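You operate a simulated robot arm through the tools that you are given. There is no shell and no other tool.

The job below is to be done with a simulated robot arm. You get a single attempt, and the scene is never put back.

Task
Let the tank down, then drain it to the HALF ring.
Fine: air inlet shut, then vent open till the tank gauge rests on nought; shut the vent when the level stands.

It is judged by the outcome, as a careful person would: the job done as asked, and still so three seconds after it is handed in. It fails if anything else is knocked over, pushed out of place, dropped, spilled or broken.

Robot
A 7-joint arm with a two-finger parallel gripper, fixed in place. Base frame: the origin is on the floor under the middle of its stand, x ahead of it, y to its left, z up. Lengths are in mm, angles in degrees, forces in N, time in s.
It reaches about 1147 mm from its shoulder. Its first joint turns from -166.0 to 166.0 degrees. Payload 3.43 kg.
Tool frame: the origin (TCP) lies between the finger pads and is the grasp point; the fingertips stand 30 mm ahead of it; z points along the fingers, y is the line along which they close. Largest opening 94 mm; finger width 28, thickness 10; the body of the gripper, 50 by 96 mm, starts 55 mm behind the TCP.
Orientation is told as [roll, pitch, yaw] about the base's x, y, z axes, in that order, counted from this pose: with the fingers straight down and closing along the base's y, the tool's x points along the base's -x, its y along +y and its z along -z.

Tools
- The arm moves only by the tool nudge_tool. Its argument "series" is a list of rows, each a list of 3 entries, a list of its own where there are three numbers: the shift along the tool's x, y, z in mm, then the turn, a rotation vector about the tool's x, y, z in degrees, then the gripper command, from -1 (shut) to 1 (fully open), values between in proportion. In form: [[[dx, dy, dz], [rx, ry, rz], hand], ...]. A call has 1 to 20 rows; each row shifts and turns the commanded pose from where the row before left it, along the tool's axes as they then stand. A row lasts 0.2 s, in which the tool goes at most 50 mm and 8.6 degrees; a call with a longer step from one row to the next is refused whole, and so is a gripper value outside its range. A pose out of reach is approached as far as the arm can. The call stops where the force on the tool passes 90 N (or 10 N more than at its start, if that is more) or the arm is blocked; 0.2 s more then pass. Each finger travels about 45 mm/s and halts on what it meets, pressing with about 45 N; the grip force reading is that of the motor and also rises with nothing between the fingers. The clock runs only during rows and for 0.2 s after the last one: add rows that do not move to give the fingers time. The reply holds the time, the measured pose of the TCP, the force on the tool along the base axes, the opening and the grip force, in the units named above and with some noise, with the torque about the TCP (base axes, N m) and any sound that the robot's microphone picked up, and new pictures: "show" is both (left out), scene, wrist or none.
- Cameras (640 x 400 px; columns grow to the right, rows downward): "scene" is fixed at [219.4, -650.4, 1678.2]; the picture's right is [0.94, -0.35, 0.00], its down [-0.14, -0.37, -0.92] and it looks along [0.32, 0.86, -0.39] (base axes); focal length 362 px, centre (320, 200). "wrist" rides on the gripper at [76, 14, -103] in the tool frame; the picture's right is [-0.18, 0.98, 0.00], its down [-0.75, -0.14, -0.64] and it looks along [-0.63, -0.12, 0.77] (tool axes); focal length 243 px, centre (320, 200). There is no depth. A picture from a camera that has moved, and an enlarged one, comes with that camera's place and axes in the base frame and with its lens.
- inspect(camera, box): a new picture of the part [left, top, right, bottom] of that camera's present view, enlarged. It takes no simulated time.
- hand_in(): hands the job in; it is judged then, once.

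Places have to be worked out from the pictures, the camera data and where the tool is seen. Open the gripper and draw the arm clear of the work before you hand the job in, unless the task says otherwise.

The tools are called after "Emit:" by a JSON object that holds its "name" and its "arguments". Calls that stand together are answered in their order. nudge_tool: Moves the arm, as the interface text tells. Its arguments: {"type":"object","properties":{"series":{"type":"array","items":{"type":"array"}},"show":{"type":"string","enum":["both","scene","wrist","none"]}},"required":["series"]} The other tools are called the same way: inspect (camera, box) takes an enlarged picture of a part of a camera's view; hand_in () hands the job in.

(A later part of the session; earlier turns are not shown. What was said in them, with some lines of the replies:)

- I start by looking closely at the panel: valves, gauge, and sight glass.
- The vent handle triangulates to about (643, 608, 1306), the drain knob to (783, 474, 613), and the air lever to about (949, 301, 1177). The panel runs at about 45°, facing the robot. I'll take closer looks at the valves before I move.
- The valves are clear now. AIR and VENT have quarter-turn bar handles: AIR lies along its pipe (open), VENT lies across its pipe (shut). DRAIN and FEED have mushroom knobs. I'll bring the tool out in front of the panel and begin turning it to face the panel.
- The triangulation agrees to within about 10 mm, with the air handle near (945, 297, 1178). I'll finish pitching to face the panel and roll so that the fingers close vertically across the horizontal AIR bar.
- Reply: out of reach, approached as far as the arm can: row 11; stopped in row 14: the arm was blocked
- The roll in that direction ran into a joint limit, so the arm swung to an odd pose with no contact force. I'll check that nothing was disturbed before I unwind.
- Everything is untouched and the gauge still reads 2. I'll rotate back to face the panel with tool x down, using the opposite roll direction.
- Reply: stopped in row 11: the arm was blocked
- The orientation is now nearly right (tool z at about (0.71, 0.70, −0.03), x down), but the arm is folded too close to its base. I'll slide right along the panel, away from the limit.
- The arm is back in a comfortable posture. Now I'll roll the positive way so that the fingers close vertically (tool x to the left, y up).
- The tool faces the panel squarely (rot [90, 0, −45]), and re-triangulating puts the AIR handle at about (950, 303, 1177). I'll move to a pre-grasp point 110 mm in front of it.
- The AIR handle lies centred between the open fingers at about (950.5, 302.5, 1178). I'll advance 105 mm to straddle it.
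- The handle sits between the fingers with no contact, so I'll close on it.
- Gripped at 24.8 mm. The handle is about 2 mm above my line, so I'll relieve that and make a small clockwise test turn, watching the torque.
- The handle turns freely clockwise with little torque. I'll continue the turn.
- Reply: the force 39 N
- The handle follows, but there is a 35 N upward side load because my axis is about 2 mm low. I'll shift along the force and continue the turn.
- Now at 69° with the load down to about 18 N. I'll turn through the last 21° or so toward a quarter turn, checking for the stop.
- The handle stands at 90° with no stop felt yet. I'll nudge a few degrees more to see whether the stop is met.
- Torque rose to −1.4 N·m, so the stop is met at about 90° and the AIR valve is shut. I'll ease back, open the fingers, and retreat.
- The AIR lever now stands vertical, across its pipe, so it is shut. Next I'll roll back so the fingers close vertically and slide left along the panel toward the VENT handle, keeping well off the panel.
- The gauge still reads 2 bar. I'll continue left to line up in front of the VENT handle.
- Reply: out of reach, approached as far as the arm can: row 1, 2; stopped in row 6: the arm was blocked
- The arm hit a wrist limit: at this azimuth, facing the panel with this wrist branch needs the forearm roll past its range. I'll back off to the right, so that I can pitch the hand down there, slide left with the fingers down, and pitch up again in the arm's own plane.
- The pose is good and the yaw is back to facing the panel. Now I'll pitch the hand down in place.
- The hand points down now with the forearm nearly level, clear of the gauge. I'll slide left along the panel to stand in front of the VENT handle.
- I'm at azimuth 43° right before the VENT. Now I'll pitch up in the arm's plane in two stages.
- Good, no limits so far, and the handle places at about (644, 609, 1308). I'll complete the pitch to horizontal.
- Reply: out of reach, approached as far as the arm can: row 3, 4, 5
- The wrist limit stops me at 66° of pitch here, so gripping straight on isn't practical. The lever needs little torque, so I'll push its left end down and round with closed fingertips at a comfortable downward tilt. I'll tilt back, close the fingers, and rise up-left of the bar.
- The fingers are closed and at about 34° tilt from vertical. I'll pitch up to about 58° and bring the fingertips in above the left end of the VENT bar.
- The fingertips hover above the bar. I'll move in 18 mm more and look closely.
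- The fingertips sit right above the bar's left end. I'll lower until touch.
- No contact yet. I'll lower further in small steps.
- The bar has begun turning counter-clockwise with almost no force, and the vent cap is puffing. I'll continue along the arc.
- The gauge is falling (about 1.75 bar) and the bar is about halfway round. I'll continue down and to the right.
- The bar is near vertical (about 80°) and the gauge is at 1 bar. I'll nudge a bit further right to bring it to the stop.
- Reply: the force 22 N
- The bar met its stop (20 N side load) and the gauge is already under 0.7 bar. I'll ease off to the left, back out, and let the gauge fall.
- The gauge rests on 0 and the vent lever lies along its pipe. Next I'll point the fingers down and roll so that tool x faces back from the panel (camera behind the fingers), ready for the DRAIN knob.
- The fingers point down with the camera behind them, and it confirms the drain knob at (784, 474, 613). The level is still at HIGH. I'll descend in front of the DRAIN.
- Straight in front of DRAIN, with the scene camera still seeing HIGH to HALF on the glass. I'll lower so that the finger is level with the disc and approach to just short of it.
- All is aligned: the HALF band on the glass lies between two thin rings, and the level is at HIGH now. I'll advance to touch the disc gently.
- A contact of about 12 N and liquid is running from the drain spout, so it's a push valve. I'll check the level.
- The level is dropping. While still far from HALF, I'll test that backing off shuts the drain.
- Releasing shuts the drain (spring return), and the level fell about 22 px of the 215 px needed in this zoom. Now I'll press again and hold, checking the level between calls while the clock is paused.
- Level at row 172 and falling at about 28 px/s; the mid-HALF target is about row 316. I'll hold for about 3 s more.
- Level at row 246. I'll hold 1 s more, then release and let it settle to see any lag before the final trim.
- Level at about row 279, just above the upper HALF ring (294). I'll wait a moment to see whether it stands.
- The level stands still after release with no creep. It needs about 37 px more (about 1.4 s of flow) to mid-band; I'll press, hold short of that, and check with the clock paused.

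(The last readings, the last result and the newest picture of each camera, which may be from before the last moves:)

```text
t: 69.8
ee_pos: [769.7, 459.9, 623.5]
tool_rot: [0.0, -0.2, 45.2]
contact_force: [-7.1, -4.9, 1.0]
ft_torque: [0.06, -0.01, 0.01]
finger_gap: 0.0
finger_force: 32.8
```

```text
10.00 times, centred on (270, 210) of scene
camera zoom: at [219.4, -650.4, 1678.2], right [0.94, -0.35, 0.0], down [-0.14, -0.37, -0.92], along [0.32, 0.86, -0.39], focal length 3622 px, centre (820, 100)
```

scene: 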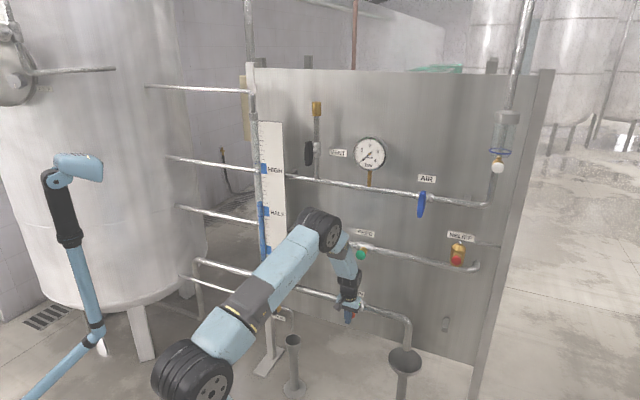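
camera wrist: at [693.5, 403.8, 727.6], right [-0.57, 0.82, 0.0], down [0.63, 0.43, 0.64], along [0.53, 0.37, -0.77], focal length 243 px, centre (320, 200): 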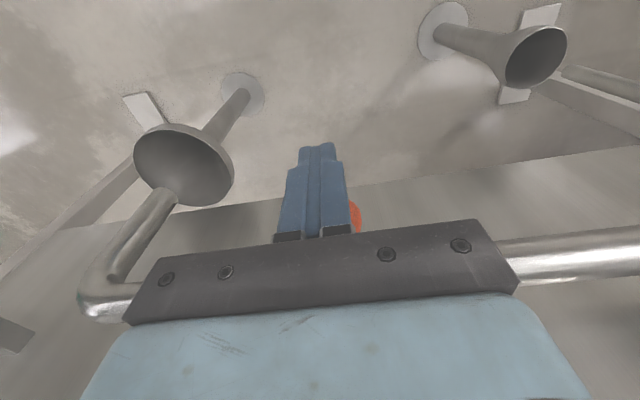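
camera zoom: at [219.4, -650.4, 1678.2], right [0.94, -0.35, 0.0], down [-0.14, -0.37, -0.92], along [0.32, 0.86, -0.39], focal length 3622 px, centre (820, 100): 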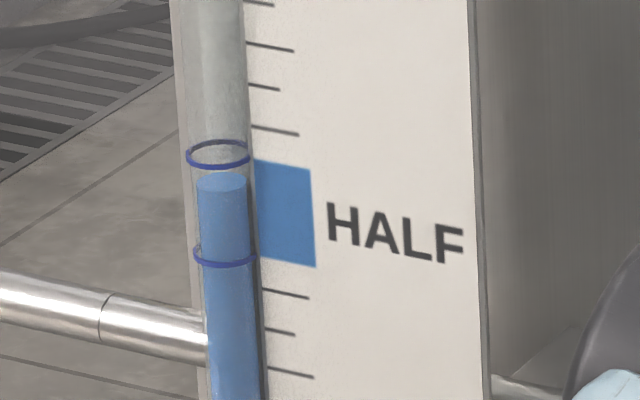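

Level at row 183 with mid-band at about 207. I'll hold one more row, then release.

Emit:
{"name": "nudge_tool", "arguments": {"series": [[[0, 0, 0], [0, 0, 0], -1], [[14, 0, 0], [0, 0, 0], -1], [[14, 0, 0], [0, 0, 0], -1], [[20, 0, 0], [0, 0, 0], -1], [[0, 0, 0], [0, 0, 0], -1]]}}

Emit:
{"name": "inspect", "arguments": {"camera": "scene", "box": [250, 190, 290, 230]}}

Emit:
{"name": "inspect", "arguments": {"camera": "scene", "box": [310, 290, 430, 390]}}

```text
t: 71.0
ee_pos: [737.7, 427.1, 625.1]
tool_rot: [0.2, -0.2, 45.1]
contact_force: [-0.2, 1.1, -0.2]
ft_torque: [0.0, 0.03, 0.01]
finger_gap: 0.1
finger_force: 33.4
camera wrist: at [672.5, 382.1, 728.0], right [-0.57, 0.82, 0.0], down [0.63, 0.43, 0.64], along [0.53, 0.37, -0.77], focal length 243 px, centre (320, 200)
```

scene: 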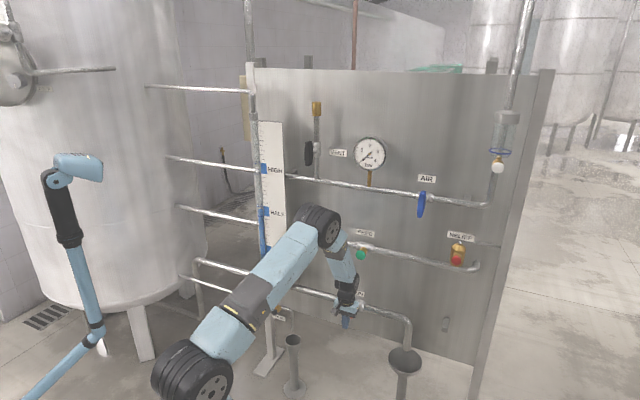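
wrist: 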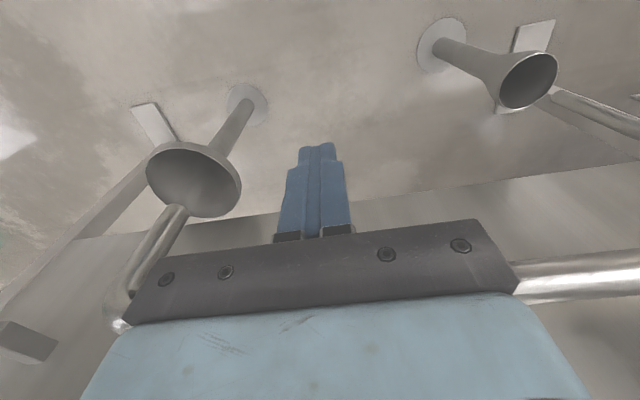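

```text
10.00 times, centred on (270, 210) of scene
camera zoom: at [219.4, -650.4, 1678.2], right [0.94, -0.35, 0.0], down [-0.14, -0.37, -0.92], along [0.32, 0.86, -0.39], focal length 3622 px, centre (820, 100)
```

zoom: 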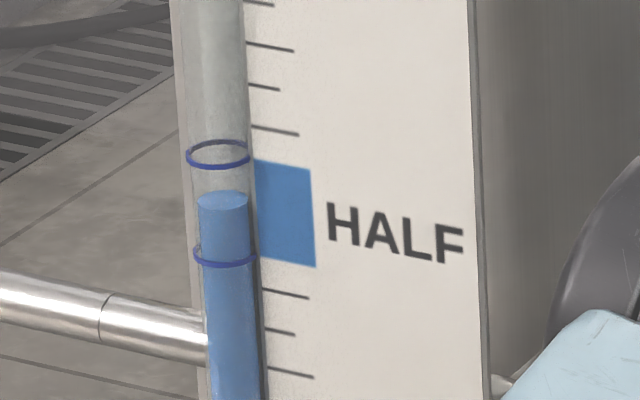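

```text
4.00 times, centred on (370, 340) of scene
camera zoom: at [219.4, -650.4, 1678.2], right [0.94, -0.35, 0.0], down [-0.14, -0.37, -0.92], along [0.32, 0.86, -0.39], focal length 1449 px, centre (120, -360)
```

zoom: 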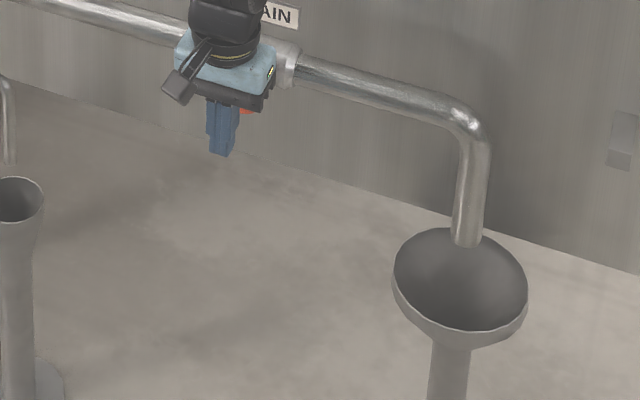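

The level stands at row ~200 of the HALF band (rings at 153 and 257, so nearly centred), and the drain is dry. Now I'll back away and rise toward the VENT by the way I came.

Emit:
{"name": "nudge_tool", "arguments": {"series": [[[40, 0, 0], [0, 0, 0], -1], [[40, 0, 0], [0, 0, 0], -1], [[1.6, 8.2, -45], [0, 0, 0], -1], [[1.6, 8.2, -45], [0, 0, 0], -1], [[1.6, 8.2, -45], [0, 0, 0], -1], [[1.6, 8.2, -45], [0, 0, 0], -1], [[1.6, 8.2, -45], [0, 0, 0], -1], [[1.6, 8.2, -45], [0, 0, 0], -1], [[1.6, 8.2, -45], [0, 0, 0], -1], [[1.6, 8.2, -45], [0, 0, 0], -1], [[1.6, 8.2, -45], [0, 0, 0], -1], [[1.6, 8.2, -45], [0, 0, 0], -1], [[1.6, 8.2, -45], [0, 0, 0], -1], [[1.6, 8.2, -45], [0, 0, 0], -1], [[1.6, 8.2, -45], [0, 0, 0], -1], [[1.6, 8.2, -45], [0, 0, 0], -1], [[1.6, 8.2, -45], [0, 0, 0], -1], [[0, 0, 0], [0, 0, 0], -1]]}}

Emit:
{"name": "inspect", "arguments": {"camera": "scene", "box": [250, 190, 290, 230]}}

```text
t: 74.8
ee_pos: [575.7, 438.1, 1300.0]
tool_rot: [0.1, -0.1, 45.1]
contact_force: [0.2, -0.3, 1.0]
ft_torque: [-0.01, -0.02, 0.01]
finger_gap: 0.0
finger_force: 33.0
camera wrist: at [511.9, 394.2, 1403.6], right [-0.57, 0.82, 0.0], down [0.63, 0.43, 0.64], along [0.53, 0.37, -0.77], focal length 243 px, centre (320, 200)
```

scene: 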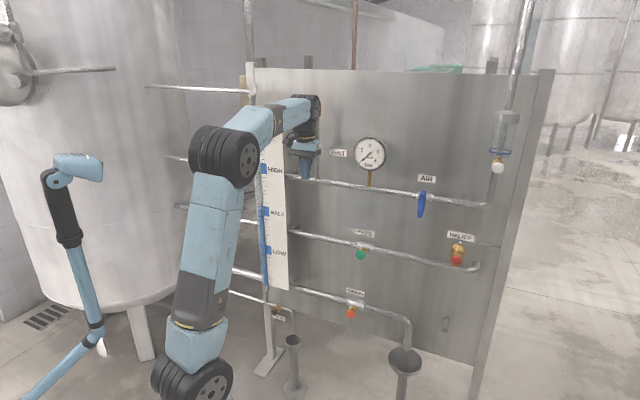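
wrist: 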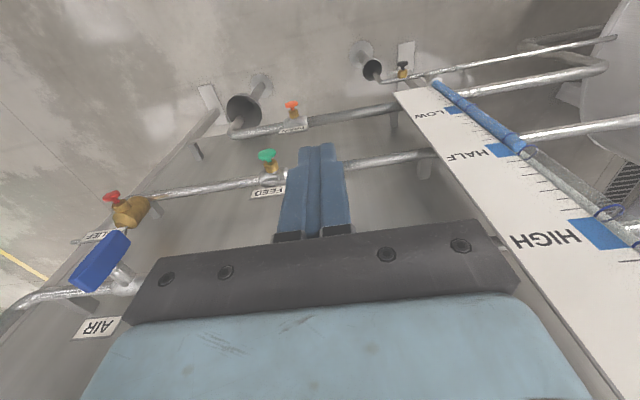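

```text
10.00 times, centred on (270, 210) of scene
camera zoom: at [219.4, -650.4, 1678.2], right [0.94, -0.35, 0.0], down [-0.14, -0.37, -0.92], along [0.32, 0.86, -0.39], focal length 3622 px, centre (820, 100)
```

zoom: 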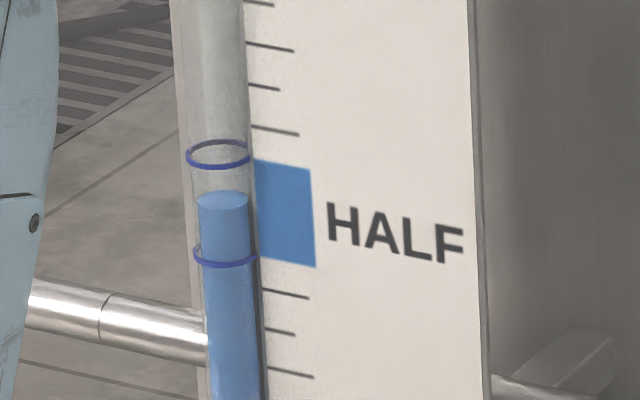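

The level stands steady within HALF. I'll now roll to the pushing orientation (tool x left) and pitch up to about 58° while moving left of the VENT bar.

Emit:
{"name": "nudge_tool", "arguments": {"series": [[[0, 0, 0], [0, 0, 8.2], -1], [[0, 0, 0], [0, 0, 8.2], -1], [[0, 0, 0], [0, 0, 8.2], -1], [[0, 0, 0], [0, 0, 8.2], -1], [[0, 0, 0], [0, 0, 8.2], -1], [[0, 0, 0], [0, 0, 8.2], -1], [[0, 0, 0], [0, 0, 8.2], -1], [[0, 0, 0], [0, 0, 8.2], -1], [[0, 0, 0], [0, 0, 8.2], -1], [[0, 0, 0], [0, 0, 8.2], -1], [[0, 0, 0], [0, 0, 8], -1], [[18, 0, -20], [-8.3, 0, 0], -1], [[18, 0, -20], [-8.3, 0, 0], -1], [[18, 0, -20], [-8.3, 0, 0], -1], [[18, 0, 0], [-8.3, 0, 0], -1], [[18, 0, 0], [-8.3, 0, 0], -1], [[18, 0, 0], [-8.3, 0, 0], -1], [[18, 0, 0], [-8.2, 0, 0], -1], [[0, 0, 0], [0, 0, 0], -1]]}}

```text
t: 78.8
ee_pos: [478.9, 521.1, 1358.9]
tool_rot: [58.2, 0.0, -44.9]
contact_force: [-0.1, 0.0, 0.2]
ft_torque: [-0.02, -0.02, -0.02]
finger_gap: 0.0
finger_force: 33.0
camera wrist: at [367.8, 518.4, 1425.0], right [0.5, 0.24, 0.84], down [0.1, -0.97, 0.22], along [0.86, -0.03, -0.51], focal length 243 px, centre (320, 200)
```

scene: 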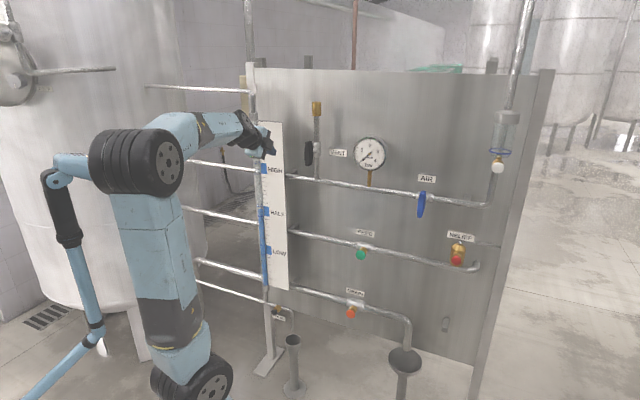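
wrist: 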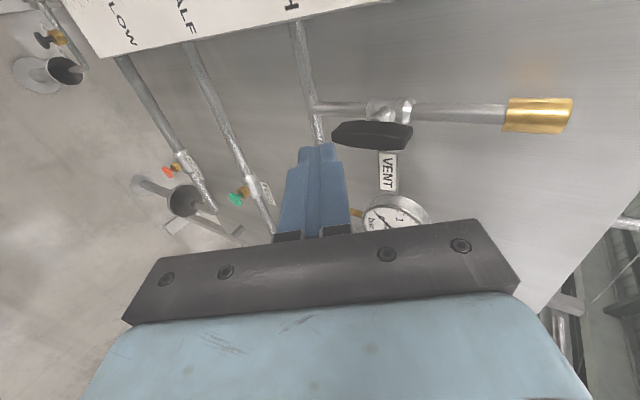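

Facing the VENT with fingers closed. I'll move in to the left of the bar's upper half, stopping short for a look.

Emit:
{"name": "nudge_tool", "arguments": {"series": [[[0, 10.6, 17], [0, 0, 0], -1], [[0, 10.6, 17], [0, 0, 0], -1], [[2, 10.6, 17], [0, 0, 0], -1], [[0, 10.6, 17], [0, 0, 0], -1], [[0, 10.6, 17], [0, 0, 0], -1], [[0, 10.6, 17], [0, 0, 0], -1], [[0, 10.6, 17], [0, 0, 0], -1], [[0, 0, 0], [0, 0, 0], -1]]}}

Emit:
{"name": "inspect", "arguments": {"camera": "scene", "box": [260, 90, 350, 180]}}

```text
t: 80.6
ee_pos: [579.0, 622.1, 1359.8]
tool_rot: [58.2, 0.2, -44.9]
contact_force: [-0.1, -0.5, 0.3]
ft_torque: [-0.03, 0.0, 0.04]
finger_gap: 0.0
finger_force: 32.8
camera wrist: at [467.8, 619.8, 1426.2], right [0.5, 0.24, 0.83], down [0.1, -0.97, 0.22], along [0.86, -0.03, -0.51], focal length 243 px, centre (320, 200)
```

scene: 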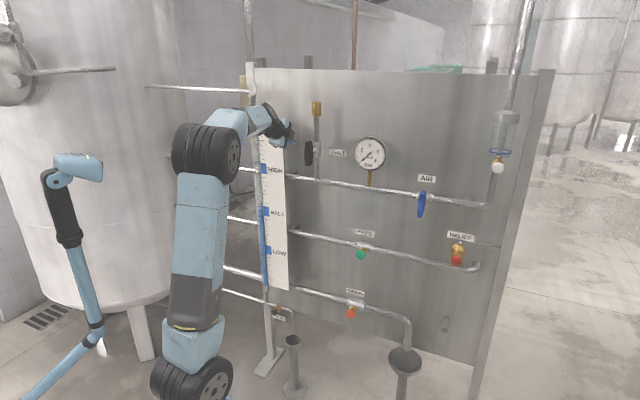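
wrist: 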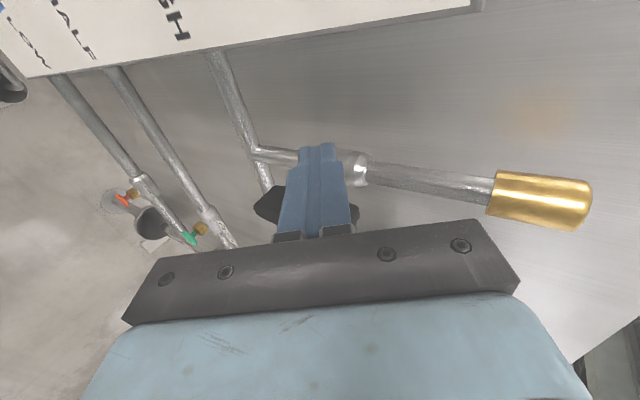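

```text
4.44 times, centred on (305, 135) of scene
camera zoom: at [219.4, -650.4, 1678.2], right [0.94, -0.35, 0.0], down [-0.14, -0.37, -0.92], along [0.32, 0.86, -0.39], focal length 1610 px, centre (387, 489)
```

zoom: 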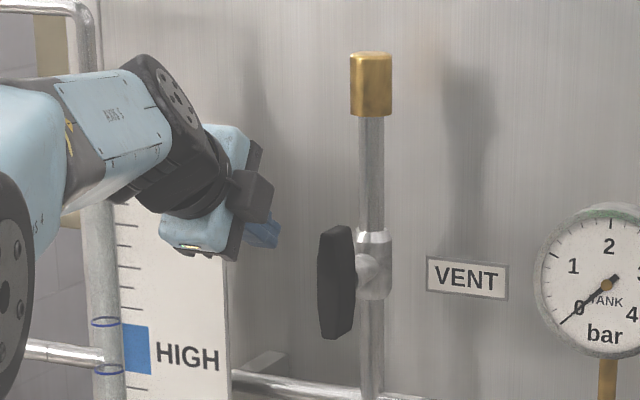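

The tip is left of the bar and about 25 mm short in depth. I'll move in, lower slightly, and approach the bar from the left.

Emit:
{"name": "nudge_tool", "arguments": {"series": [[[0, 6.4, 10.2], [0, 0, 0], -1], [[0, 6.4, 10.2], [0, 0, 0], -1], [[-10, -3.4, 2.1], [0, 0, 0], -1], [[-10, -1.7, 1], [0, 0, 0], -1], [[0, 0, 0], [0, 0, 0], -1]], "show": "wrist"}}

Emit:
{"name": "inspect", "arguments": {"camera": "scene", "box": [260, 90, 350, 180]}}

```text
t: 81.8
ee_pos: [608.8, 624.5, 1353.8]
tool_rot: [58.1, 0.2, -44.9]
contact_force: [0.4, -0.3, -0.3]
ft_torque: [0.0, 0.01, 0.0]
finger_gap: 0.0
finger_force: 32.9
camera wrist: at [498.6, 622.0, 1420.7], right [0.5, 0.24, 0.83], down [0.1, -0.97, 0.22], along [0.86, -0.03, -0.51], focal length 243 px, centre (320, 200)
```

wrist: 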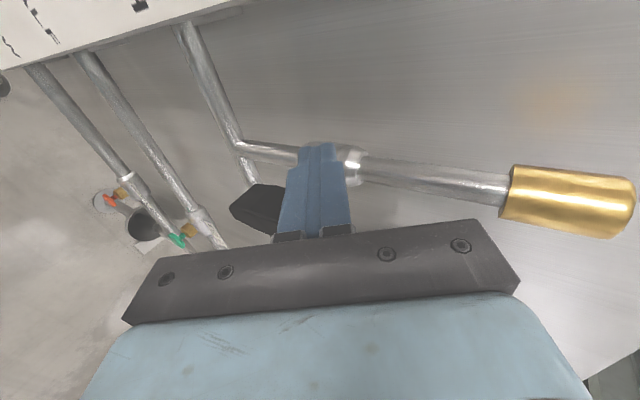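

```text
4.44 times, centred on (305, 135) of scene
camera zoom: at [219.4, -650.4, 1678.2], right [0.94, -0.35, 0.0], down [-0.14, -0.37, -0.92], along [0.32, 0.86, -0.39], focal length 1610 px, centre (387, 489)
```

zoom: 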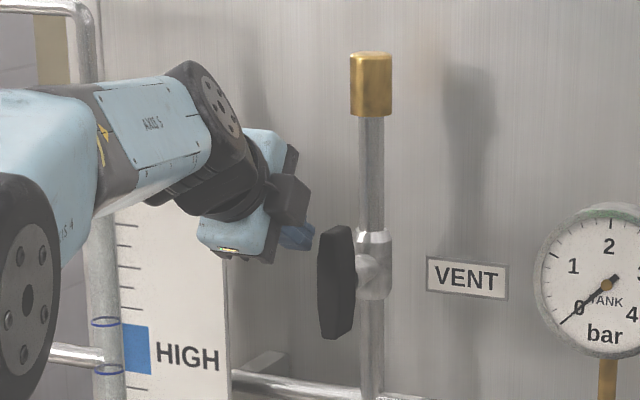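

The fingertip sits against the left of the bar's top. I'll push right in small steps to turn it clockwise.

Emit:
{"name": "nudge_tool", "arguments": {"series": [[[-6, 0, 0], [0, 0, 0], -1], [[-6, 0, 0], [0, 0, 0], -1], [[-6, 0, 0], [0, 0, 0], -1], [[-5, 0, 0], [0, 0, 0], -1], [[0, 0, 0], [0, 0, 0], -1]], "show": "wrist"}}

Emit:
{"name": "inspect", "arguments": {"camera": "scene", "box": [260, 90, 350, 180]}}

```text
t: 83.0
ee_pos: [625.8, 607.3, 1354.8]
tool_rot: [58.1, 0.0, -44.9]
contact_force: [-1.9, 3.6, 6.5]
ft_torque: [0.13, -0.1, 0.06]
finger_gap: 0.0
finger_force: 32.8
camera wrist: at [514.3, 605.5, 1420.5], right [0.5, 0.24, 0.84], down [0.1, -0.97, 0.22], along [0.86, -0.03, -0.5], focal length 243 px, centre (320, 200)
```

wrist: 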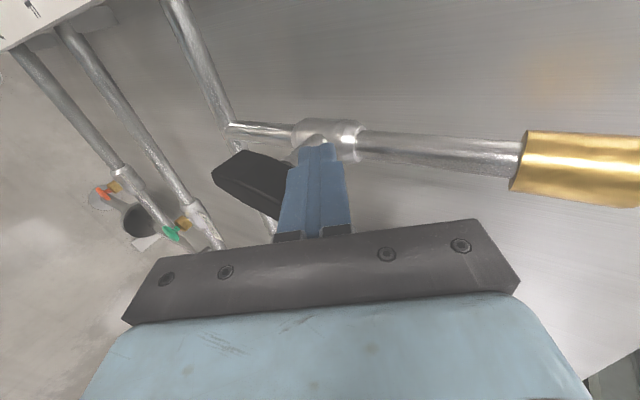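

```text
4.44 times, centred on (305, 135) of scene
camera zoom: at [219.4, -650.4, 1678.2], right [0.94, -0.35, 0.0], down [-0.14, -0.37, -0.92], along [0.32, 0.86, -0.39], focal length 1610 px, centre (387, 489)
```

zoom: 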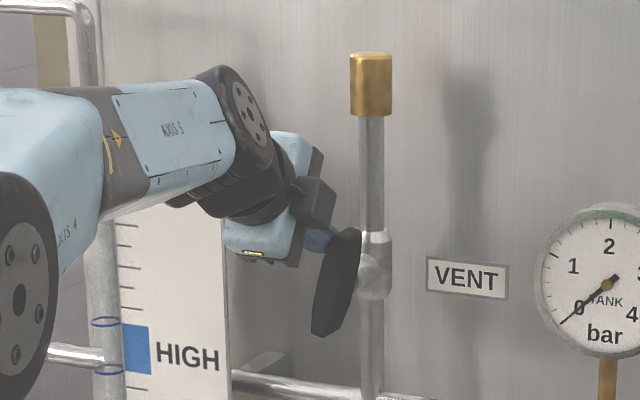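

The bar is turning clockwise (now about 65°) with low force. I'll continue right.

Emit:
{"name": "nudge_tool", "arguments": {"series": [[[-6, 0, 0], [0, 0, 0], -1], [[-6, 0, 0], [0, 0, 0], -1], [[-5, -1.7, 1], [0, 0, 0], -1], [[0, 0, 0], [0, 0, 0], -1]], "show": "wrist"}}

Emit:
{"name": "inspect", "arguments": {"camera": "scene", "box": [260, 90, 350, 180]}}

```text
t: 84.0
ee_pos: [637.3, 595.5, 1350.6]
tool_rot: [58.1, 0.1, -44.9]
contact_force: [-0.5, 0.6, 0.4]
ft_torque: [-0.01, 0.05, -0.04]
finger_gap: 0.0
finger_force: 32.6
camera wrist: at [526.7, 594.0, 1417.5], right [0.5, 0.24, 0.83], down [0.1, -0.97, 0.22], along [0.86, -0.03, -0.51], focal length 243 px, centre (320, 200)
```

wrist: 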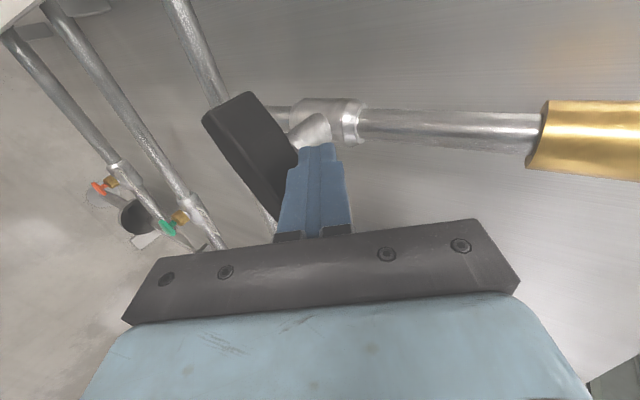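

```text
4.44 times, centred on (305, 135) of scene
camera zoom: at [219.4, -650.4, 1678.2], right [0.94, -0.35, 0.0], down [-0.14, -0.37, -0.92], along [0.32, 0.86, -0.39], focal length 1610 px, centre (387, 489)
```

zoom: 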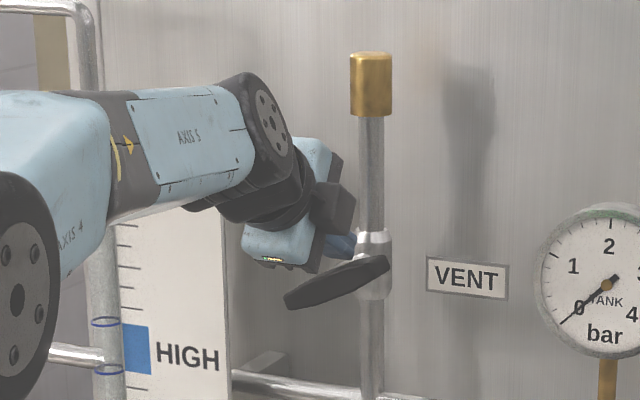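

The bar is at about 20° from horizontal. I'll continue right, then press down on the right end to bring it to the stop.

Emit:
{"name": "nudge_tool", "arguments": {"series": [[[-6, 0, 0], [0, 0, 0], -1], [[-6, 0, 0], [0, 0, 0], -1], [[-5, -1.7, 1], [0, 0, 0], -1], [[-2, -2.5, 1.6], [0, 0, 0], -1], [[0, 0, 0], [0, 0, 0], -1]], "show": "wrist"}}

Emit:
{"name": "inspect", "arguments": {"camera": "scene", "box": [260, 90, 350, 180]}}

```text
t: 85.2
ee_pos: [650.4, 581.0, 1347.0]
tool_rot: [58.2, 0.1, -45.0]
contact_force: [0.0, 0.4, 0.9]
ft_torque: [0.02, -0.02, 0.01]
finger_gap: 0.2
finger_force: 33.1
camera wrist: at [539.9, 580.0, 1412.7], right [0.5, 0.24, 0.83], down [0.1, -0.97, 0.22], along [0.86, -0.03, -0.51], focal length 243 px, centre (320, 200)
```

wrist: 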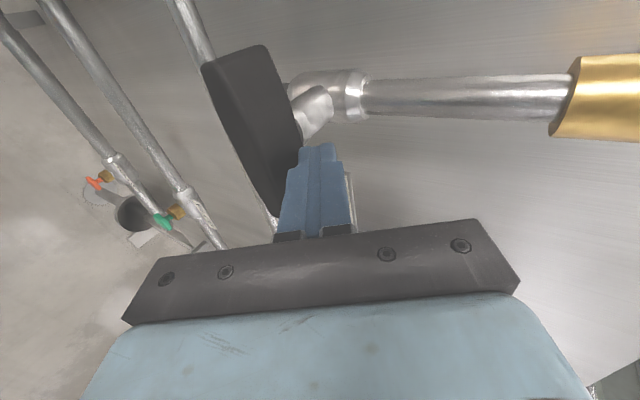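

```text
4.44 times, centred on (305, 135) of scene
camera zoom: at [219.4, -650.4, 1678.2], right [0.94, -0.35, 0.0], down [-0.14, -0.37, -0.92], along [0.32, 0.86, -0.39], focal length 1610 px, centre (387, 489)
```

zoom: 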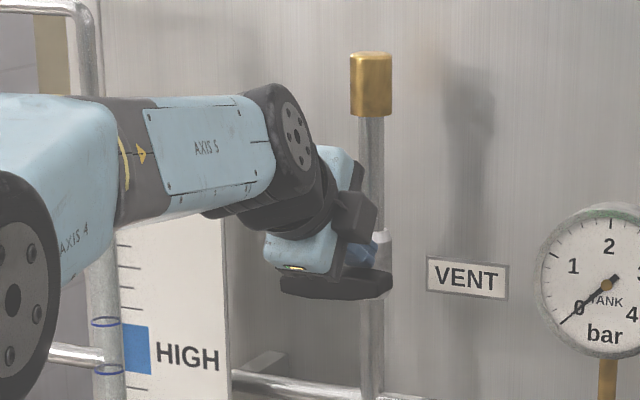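

Nearly there, about 10° left. I'll press down on the right end in small steps until the stop is felt.

Emit:
{"name": "nudge_tool", "arguments": {"series": [[[-2, -3.4, 2.1], [0, 0, 0], -1], [[0, -3.4, 2.1], [0, 0, 0], -1], [[0, -3.4, 2.1], [0, 0, 0], -1], [[0, 0, 0], [0, 0, 0], -1]], "show": "wrist"}}

Emit:
{"name": "inspect", "arguments": {"camera": "scene", "box": [260, 90, 350, 180]}}

```text
t: 86.2
ee_pos: [649.2, 580.3, 1341.9]
tool_rot: [59.1, 0.1, -44.9]
contact_force: [16.5, 19.6, 62.0]
ft_torque: [1.37, -1.29, 0.1]
finger_gap: 0.0
finger_force: 32.8
camera wrist: at [539.7, 577.5, 1408.5], right [0.49, 0.23, 0.84], down [0.1, -0.97, 0.21], along [0.87, -0.02, -0.5], focal length 243 px, centre (320, 200)
```

wrist: 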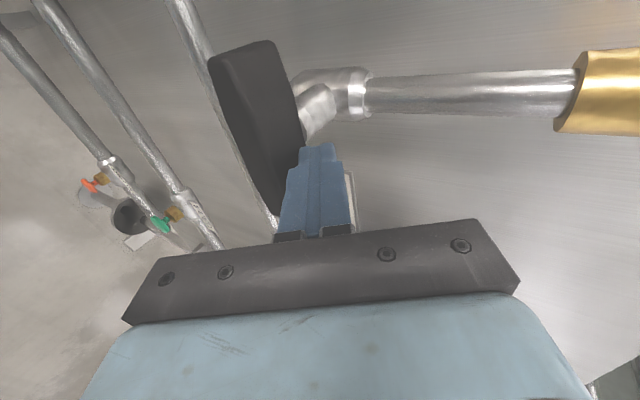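

```text
4.44 times, centred on (305, 135) of scene
camera zoom: at [219.4, -650.4, 1678.2], right [0.94, -0.35, 0.0], down [-0.14, -0.37, -0.92], along [0.32, 0.86, -0.39], focal length 1610 px, centre (387, 489)
```

zoom: 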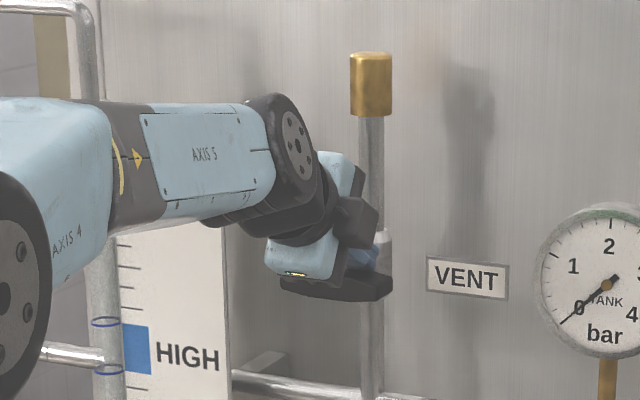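

The force jumped to 62 N, so the closed stop is reached. I'll lift off, back out, and look at the bar.

Emit:
{"name": "nudge_tool", "arguments": {"series": [[[0, 8.5, -5.3], [0, 0, 0], -1], [[0, 17, -10.6], [0, 0, 0], -1], [[0, -8, -13], [0, 0, 0], -1], [[0, -13.2, -21.2], [0, 0, 0], -1], [[0, -18, -29], [0, 0, 0], -1], [[0, -21, -34], [0, 0, 0], -1], [[0, -21, -34], [0, 0, 0], -1]]}}

Emit:
{"name": "inspect", "arguments": {"camera": "scene", "box": [260, 90, 350, 180]}}

```text
t: 87.8
ee_pos: [543.2, 471.0, 1363.8]
tool_rot: [58.1, 0.2, -44.9]
contact_force: [1.3, 0.0, -0.3]
ft_torque: [0.01, -0.01, 0.04]
finger_gap: 0.0
finger_force: 33.4
camera wrist: at [432.5, 469.2, 1430.4], right [0.5, 0.24, 0.83], down [0.1, -0.97, 0.22], along [0.86, -0.03, -0.51], focal length 243 px, centre (320, 200)
```

scene: 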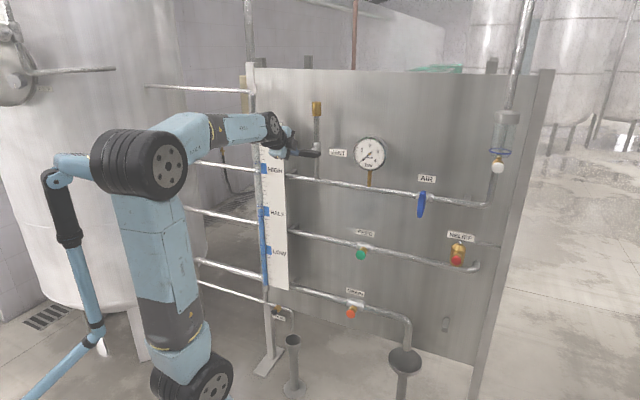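
wrist: 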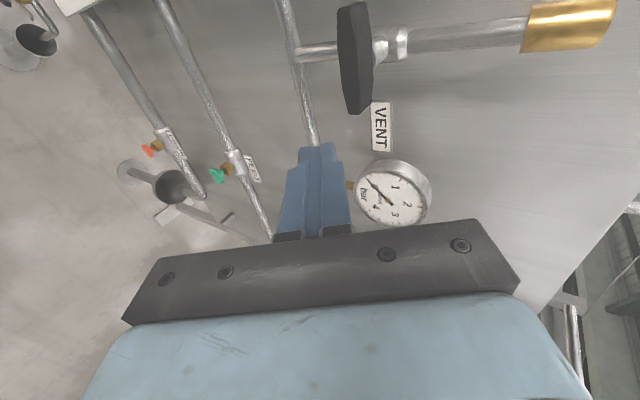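

```text
4.44 times, centred on (305, 135) of scene
camera zoom: at [219.4, -650.4, 1678.2], right [0.94, -0.35, 0.0], down [-0.14, -0.37, -0.92], along [0.32, 0.86, -0.39], focal length 1610 px, centre (387, 489)
```

zoom: 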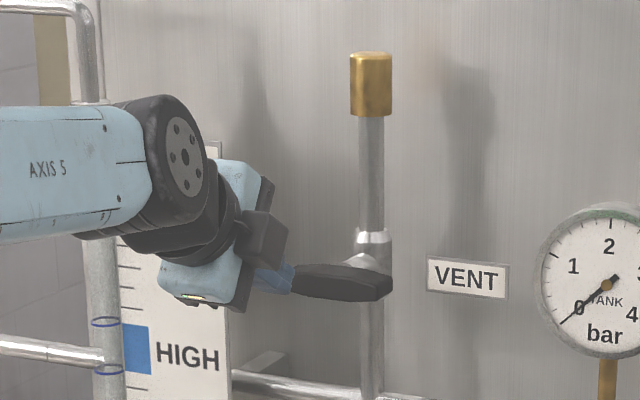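

The VENT bar is back to horizontal, as it was at the start. I'll point the hand down, open the gripper, and draw clear, then inspect everything.

Emit:
{"name": "nudge_tool", "arguments": {"series": [[[0, 0, -10], [8.3, 0, 0], -1], [[0, 0, -10], [8.3, 0, 0], -1], [[0, 0, -10], [8.3, 0, 0], -1], [[0, 0, -10], [8.3, 0, 0], -1], [[0, 0, -10], [8.3, 0, 0], -1], [[0, 0, -10], [8.3, 0, 0], 1], [[0, 0, -10], [8.3, 0, 0], 1], [[0, -15, -15], [0, 0, 0], 1], [[0, -15, -15], [0, 0, 0], 1], [[0, -15, -15], [0, 0, 0], 1], [[0, -15, -15], [0, 0, 0], 1], [[0, 0, 0], [0, 0, 0], 1]]}}

Emit:
{"name": "inspect", "arguments": {"camera": "scene", "box": [290, 90, 410, 190]}}

Emit:
{"name": "inspect", "arguments": {"camera": "scene", "box": [250, 190, 290, 230]}}

Emit:
{"name": "inspect", "arguments": {"camera": "scene", "box": [380, 130, 530, 280]}}

Emit:
{"name": "inspect", "arguments": {"camera": "scene", "box": [260, 220, 430, 390]}}

```text
t: 90.4
ee_pos: [475.2, 403.0, 1480.5]
tool_rot: [0.0, 0.1, -44.9]
contact_force: [-1.0, -0.7, 0.4]
ft_torque: [-0.01, 0.01, 0.01]
finger_gap: 94.1
finger_force: 0.0
camera wrist: at [430.5, 468.0, 1582.8], right [0.82, 0.57, 0.0], down [0.43, -0.63, 0.64], along [0.36, -0.53, -0.77], focal length 243 px, centre (320, 200)
```

scene: 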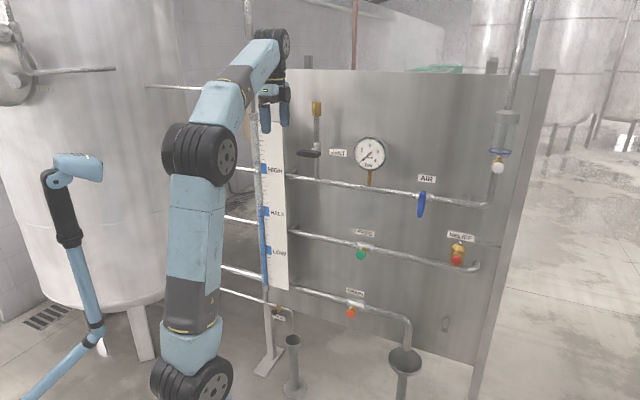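
wrist: 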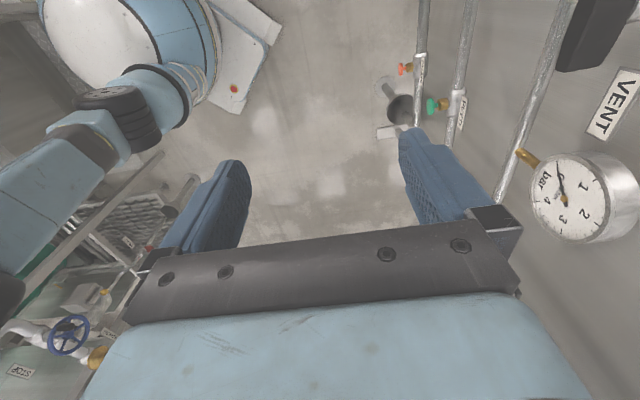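

```text
4.00 times, centred on (350, 140) of scene
camera zoom: at [219.4, -650.4, 1678.2], right [0.94, -0.35, 0.0], down [-0.14, -0.37, -0.92], along [0.32, 0.86, -0.39], focal length 1449 px, centre (200, 440)
```

zoom: 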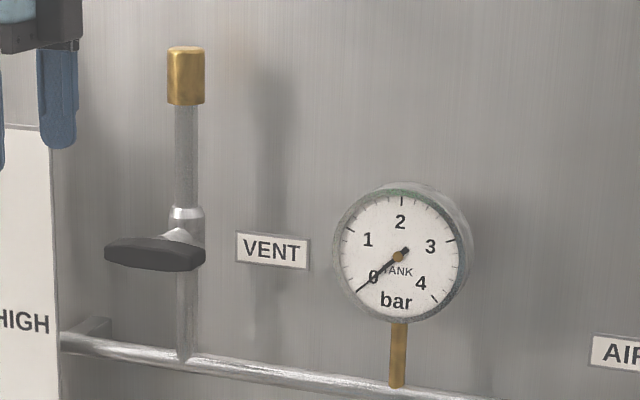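

```text
10.00 times, centred on (270, 210) of scene
camera zoom: at [219.4, -650.4, 1678.2], right [0.94, -0.35, 0.0], down [-0.14, -0.37, -0.92], along [0.32, 0.86, -0.39], focal length 3622 px, centre (820, 100)
```

zoom: 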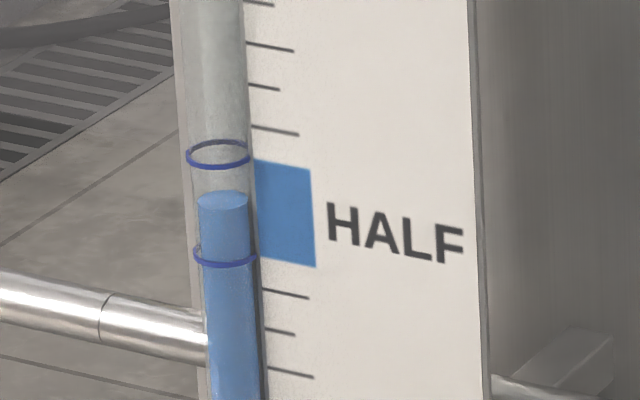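

```text
2.67 times, centred on (455, 205) of scene
camera zoom: at [219.4, -650.4, 1678.2], right [0.94, -0.35, 0.0], down [-0.14, -0.37, -0.92], along [0.32, 0.86, -0.39], focal length 966 px, centre (-40, 187)
```

zoom: 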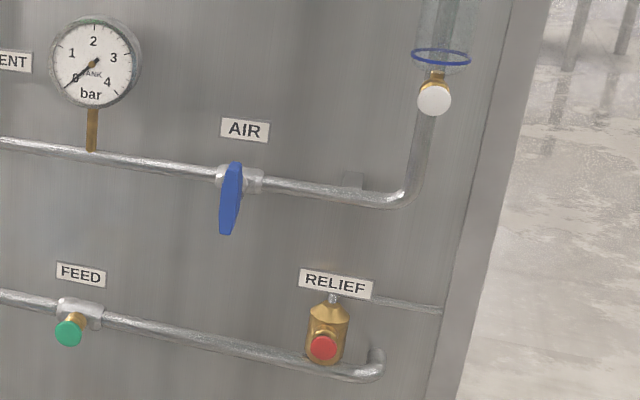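

```text
2.35 times, centred on (345, 305) of scene
camera zoom: at [219.4, -650.4, 1678.2], right [0.94, -0.35, 0.0], down [-0.14, -0.37, -0.92], along [0.32, 0.86, -0.39], focal length 852 px, centre (261, -47)
```

zoom: 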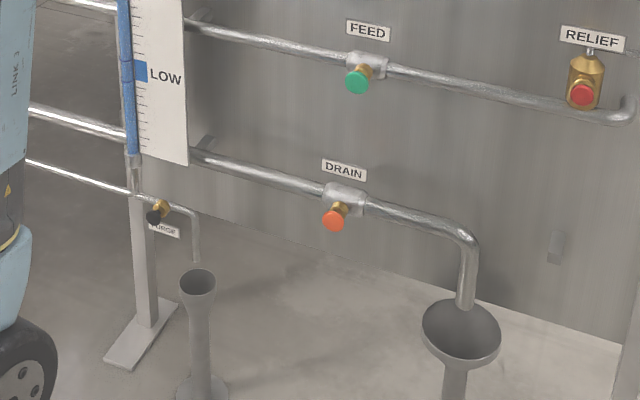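

All reads right: VENT shut, AIR shut, gauge on 0, level within HALF, drain dry. I'll have a quick look at the other fittings the wrist camera caught behind the robot, and wait a second to confirm that nothing drifts.

Emit:
{"name": "inspect", "arguments": {"camera": "wrist", "box": [0, 180, 240, 400]}}

Emit:
{"name": "nudge_tool", "arguments": {"series": [[[0, 0, 0], [0, 0, 0], 1], [[0, 0, 0], [0, 0, 0], 1], [[0, 0, 0], [0, 0, 0], 1], [[0, 0, 0], [0, 0, 0], 1], [[0, 0, 0], [0, 0, 0], 1], [[0, 0, 0], [0, 0, 0], 1], [[0, 0, 0], [0, 0, 0], 1], [[0, 0, 0], [0, 0, 0], 1], [[0, 0, 0], [0, 0, 0], 1], [[0, 0, 0], [0, 0, 0], 1]], "show": "scene"}}

```text
1.82 times, centred on (120, 290) of wrist
camera zoom: at [430.5, 468.0, 1582.8], right [0.82, 0.57, 0.0], down [0.43, -0.63, 0.64], along [0.36, -0.53, -0.77], focal length 441 px, centre (684, 36)
```

zoom: 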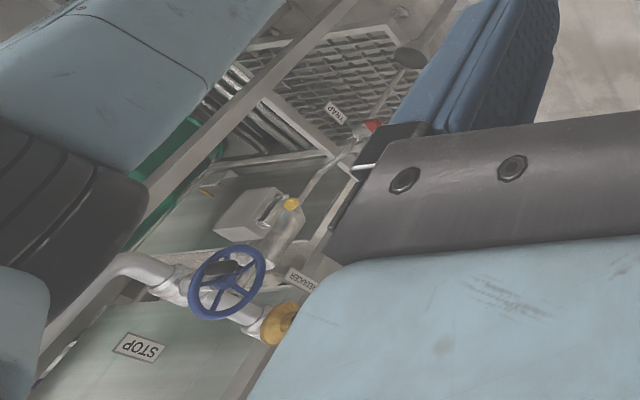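

```text
t: 92.6
ee_pos: [474.5, 404.2, 1479.6]
tool_rot: [0.2, 0.2, -44.9]
contact_force: [-0.2, -0.3, -0.1]
ft_torque: [-0.01, -0.01, 0.01]
finger_gap: 94.0
finger_force: 0.0
```

scene: 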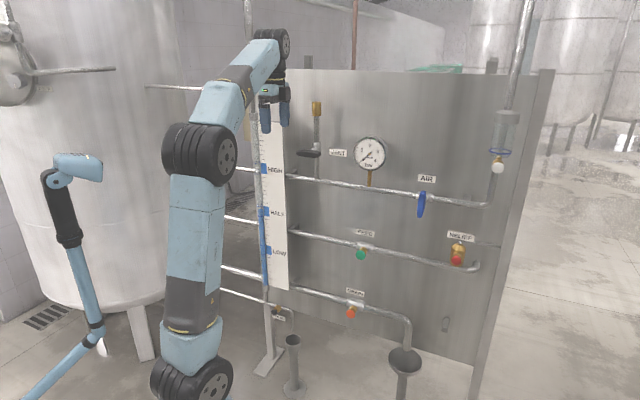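

The other panel (STOP/REDUCER/TRAP) belongs to a different job and is untouched. One last check of level and gauge.

Emit:
{"name": "inspect", "arguments": {"camera": "scene", "box": [250, 190, 290, 230]}}

Emit:
{"name": "inspect", "arguments": {"camera": "scene", "box": [290, 90, 410, 190]}}

```text
10.00 times, centred on (270, 210) of scene
camera zoom: at [219.4, -650.4, 1678.2], right [0.94, -0.35, 0.0], down [-0.14, -0.37, -0.92], along [0.32, 0.86, -0.39], focal length 3622 px, centre (820, 100)
```

zoom: 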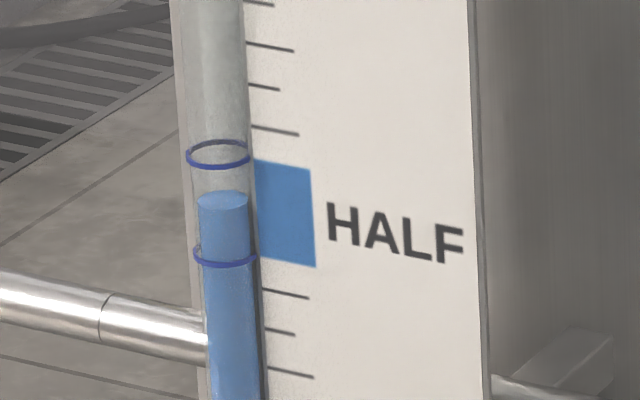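

```text
4.00 times, centred on (350, 140) of scene
camera zoom: at [219.4, -650.4, 1678.2], right [0.94, -0.35, 0.0], down [-0.14, -0.37, -0.92], along [0.32, 0.86, -0.39], focal length 1449 px, centre (200, 440)
```

zoom: 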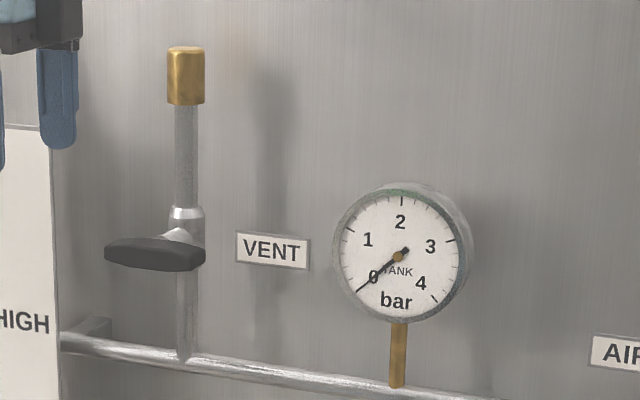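

The level is steady mid-HALF, the gauge rests on 0, AIR and VENT are shut, the gripper is open, and the arm is clear of the work. Handing in.

Emit:
{"name": "hand_in", "arguments": {}}

```text
The job is handed in.
```

The tank has been let down and drained to the HALF ring, and the job is handed in; I have not had a verdict back.

- **Air inlet:** shut, turned clockwise until it met its stop.
- **Venting:** I opened the vent and the tank gauge fell from 2 bar to 0. It was still at 0 when I handed in.
- **Draining:** the DRAIN knob is a spring-return push valve, so I pressed it in short holds. The level ended close to the middle of the HALF band and did not move afterwards.
- **Vent:** shut once the level stood. I pushed it clockwise to its stop, back to its starting position.

I pushed the VENT handle round with closed fingertips rather than gripping it, because the wrist could not face it squarely. Earlier, the arm ran into its joint limits a few times and swung off course once. It touched nothing, and everything on the panel looked as before.

Nothing else was moved or spilled. The gripper is open and the arm is clear of the panel.
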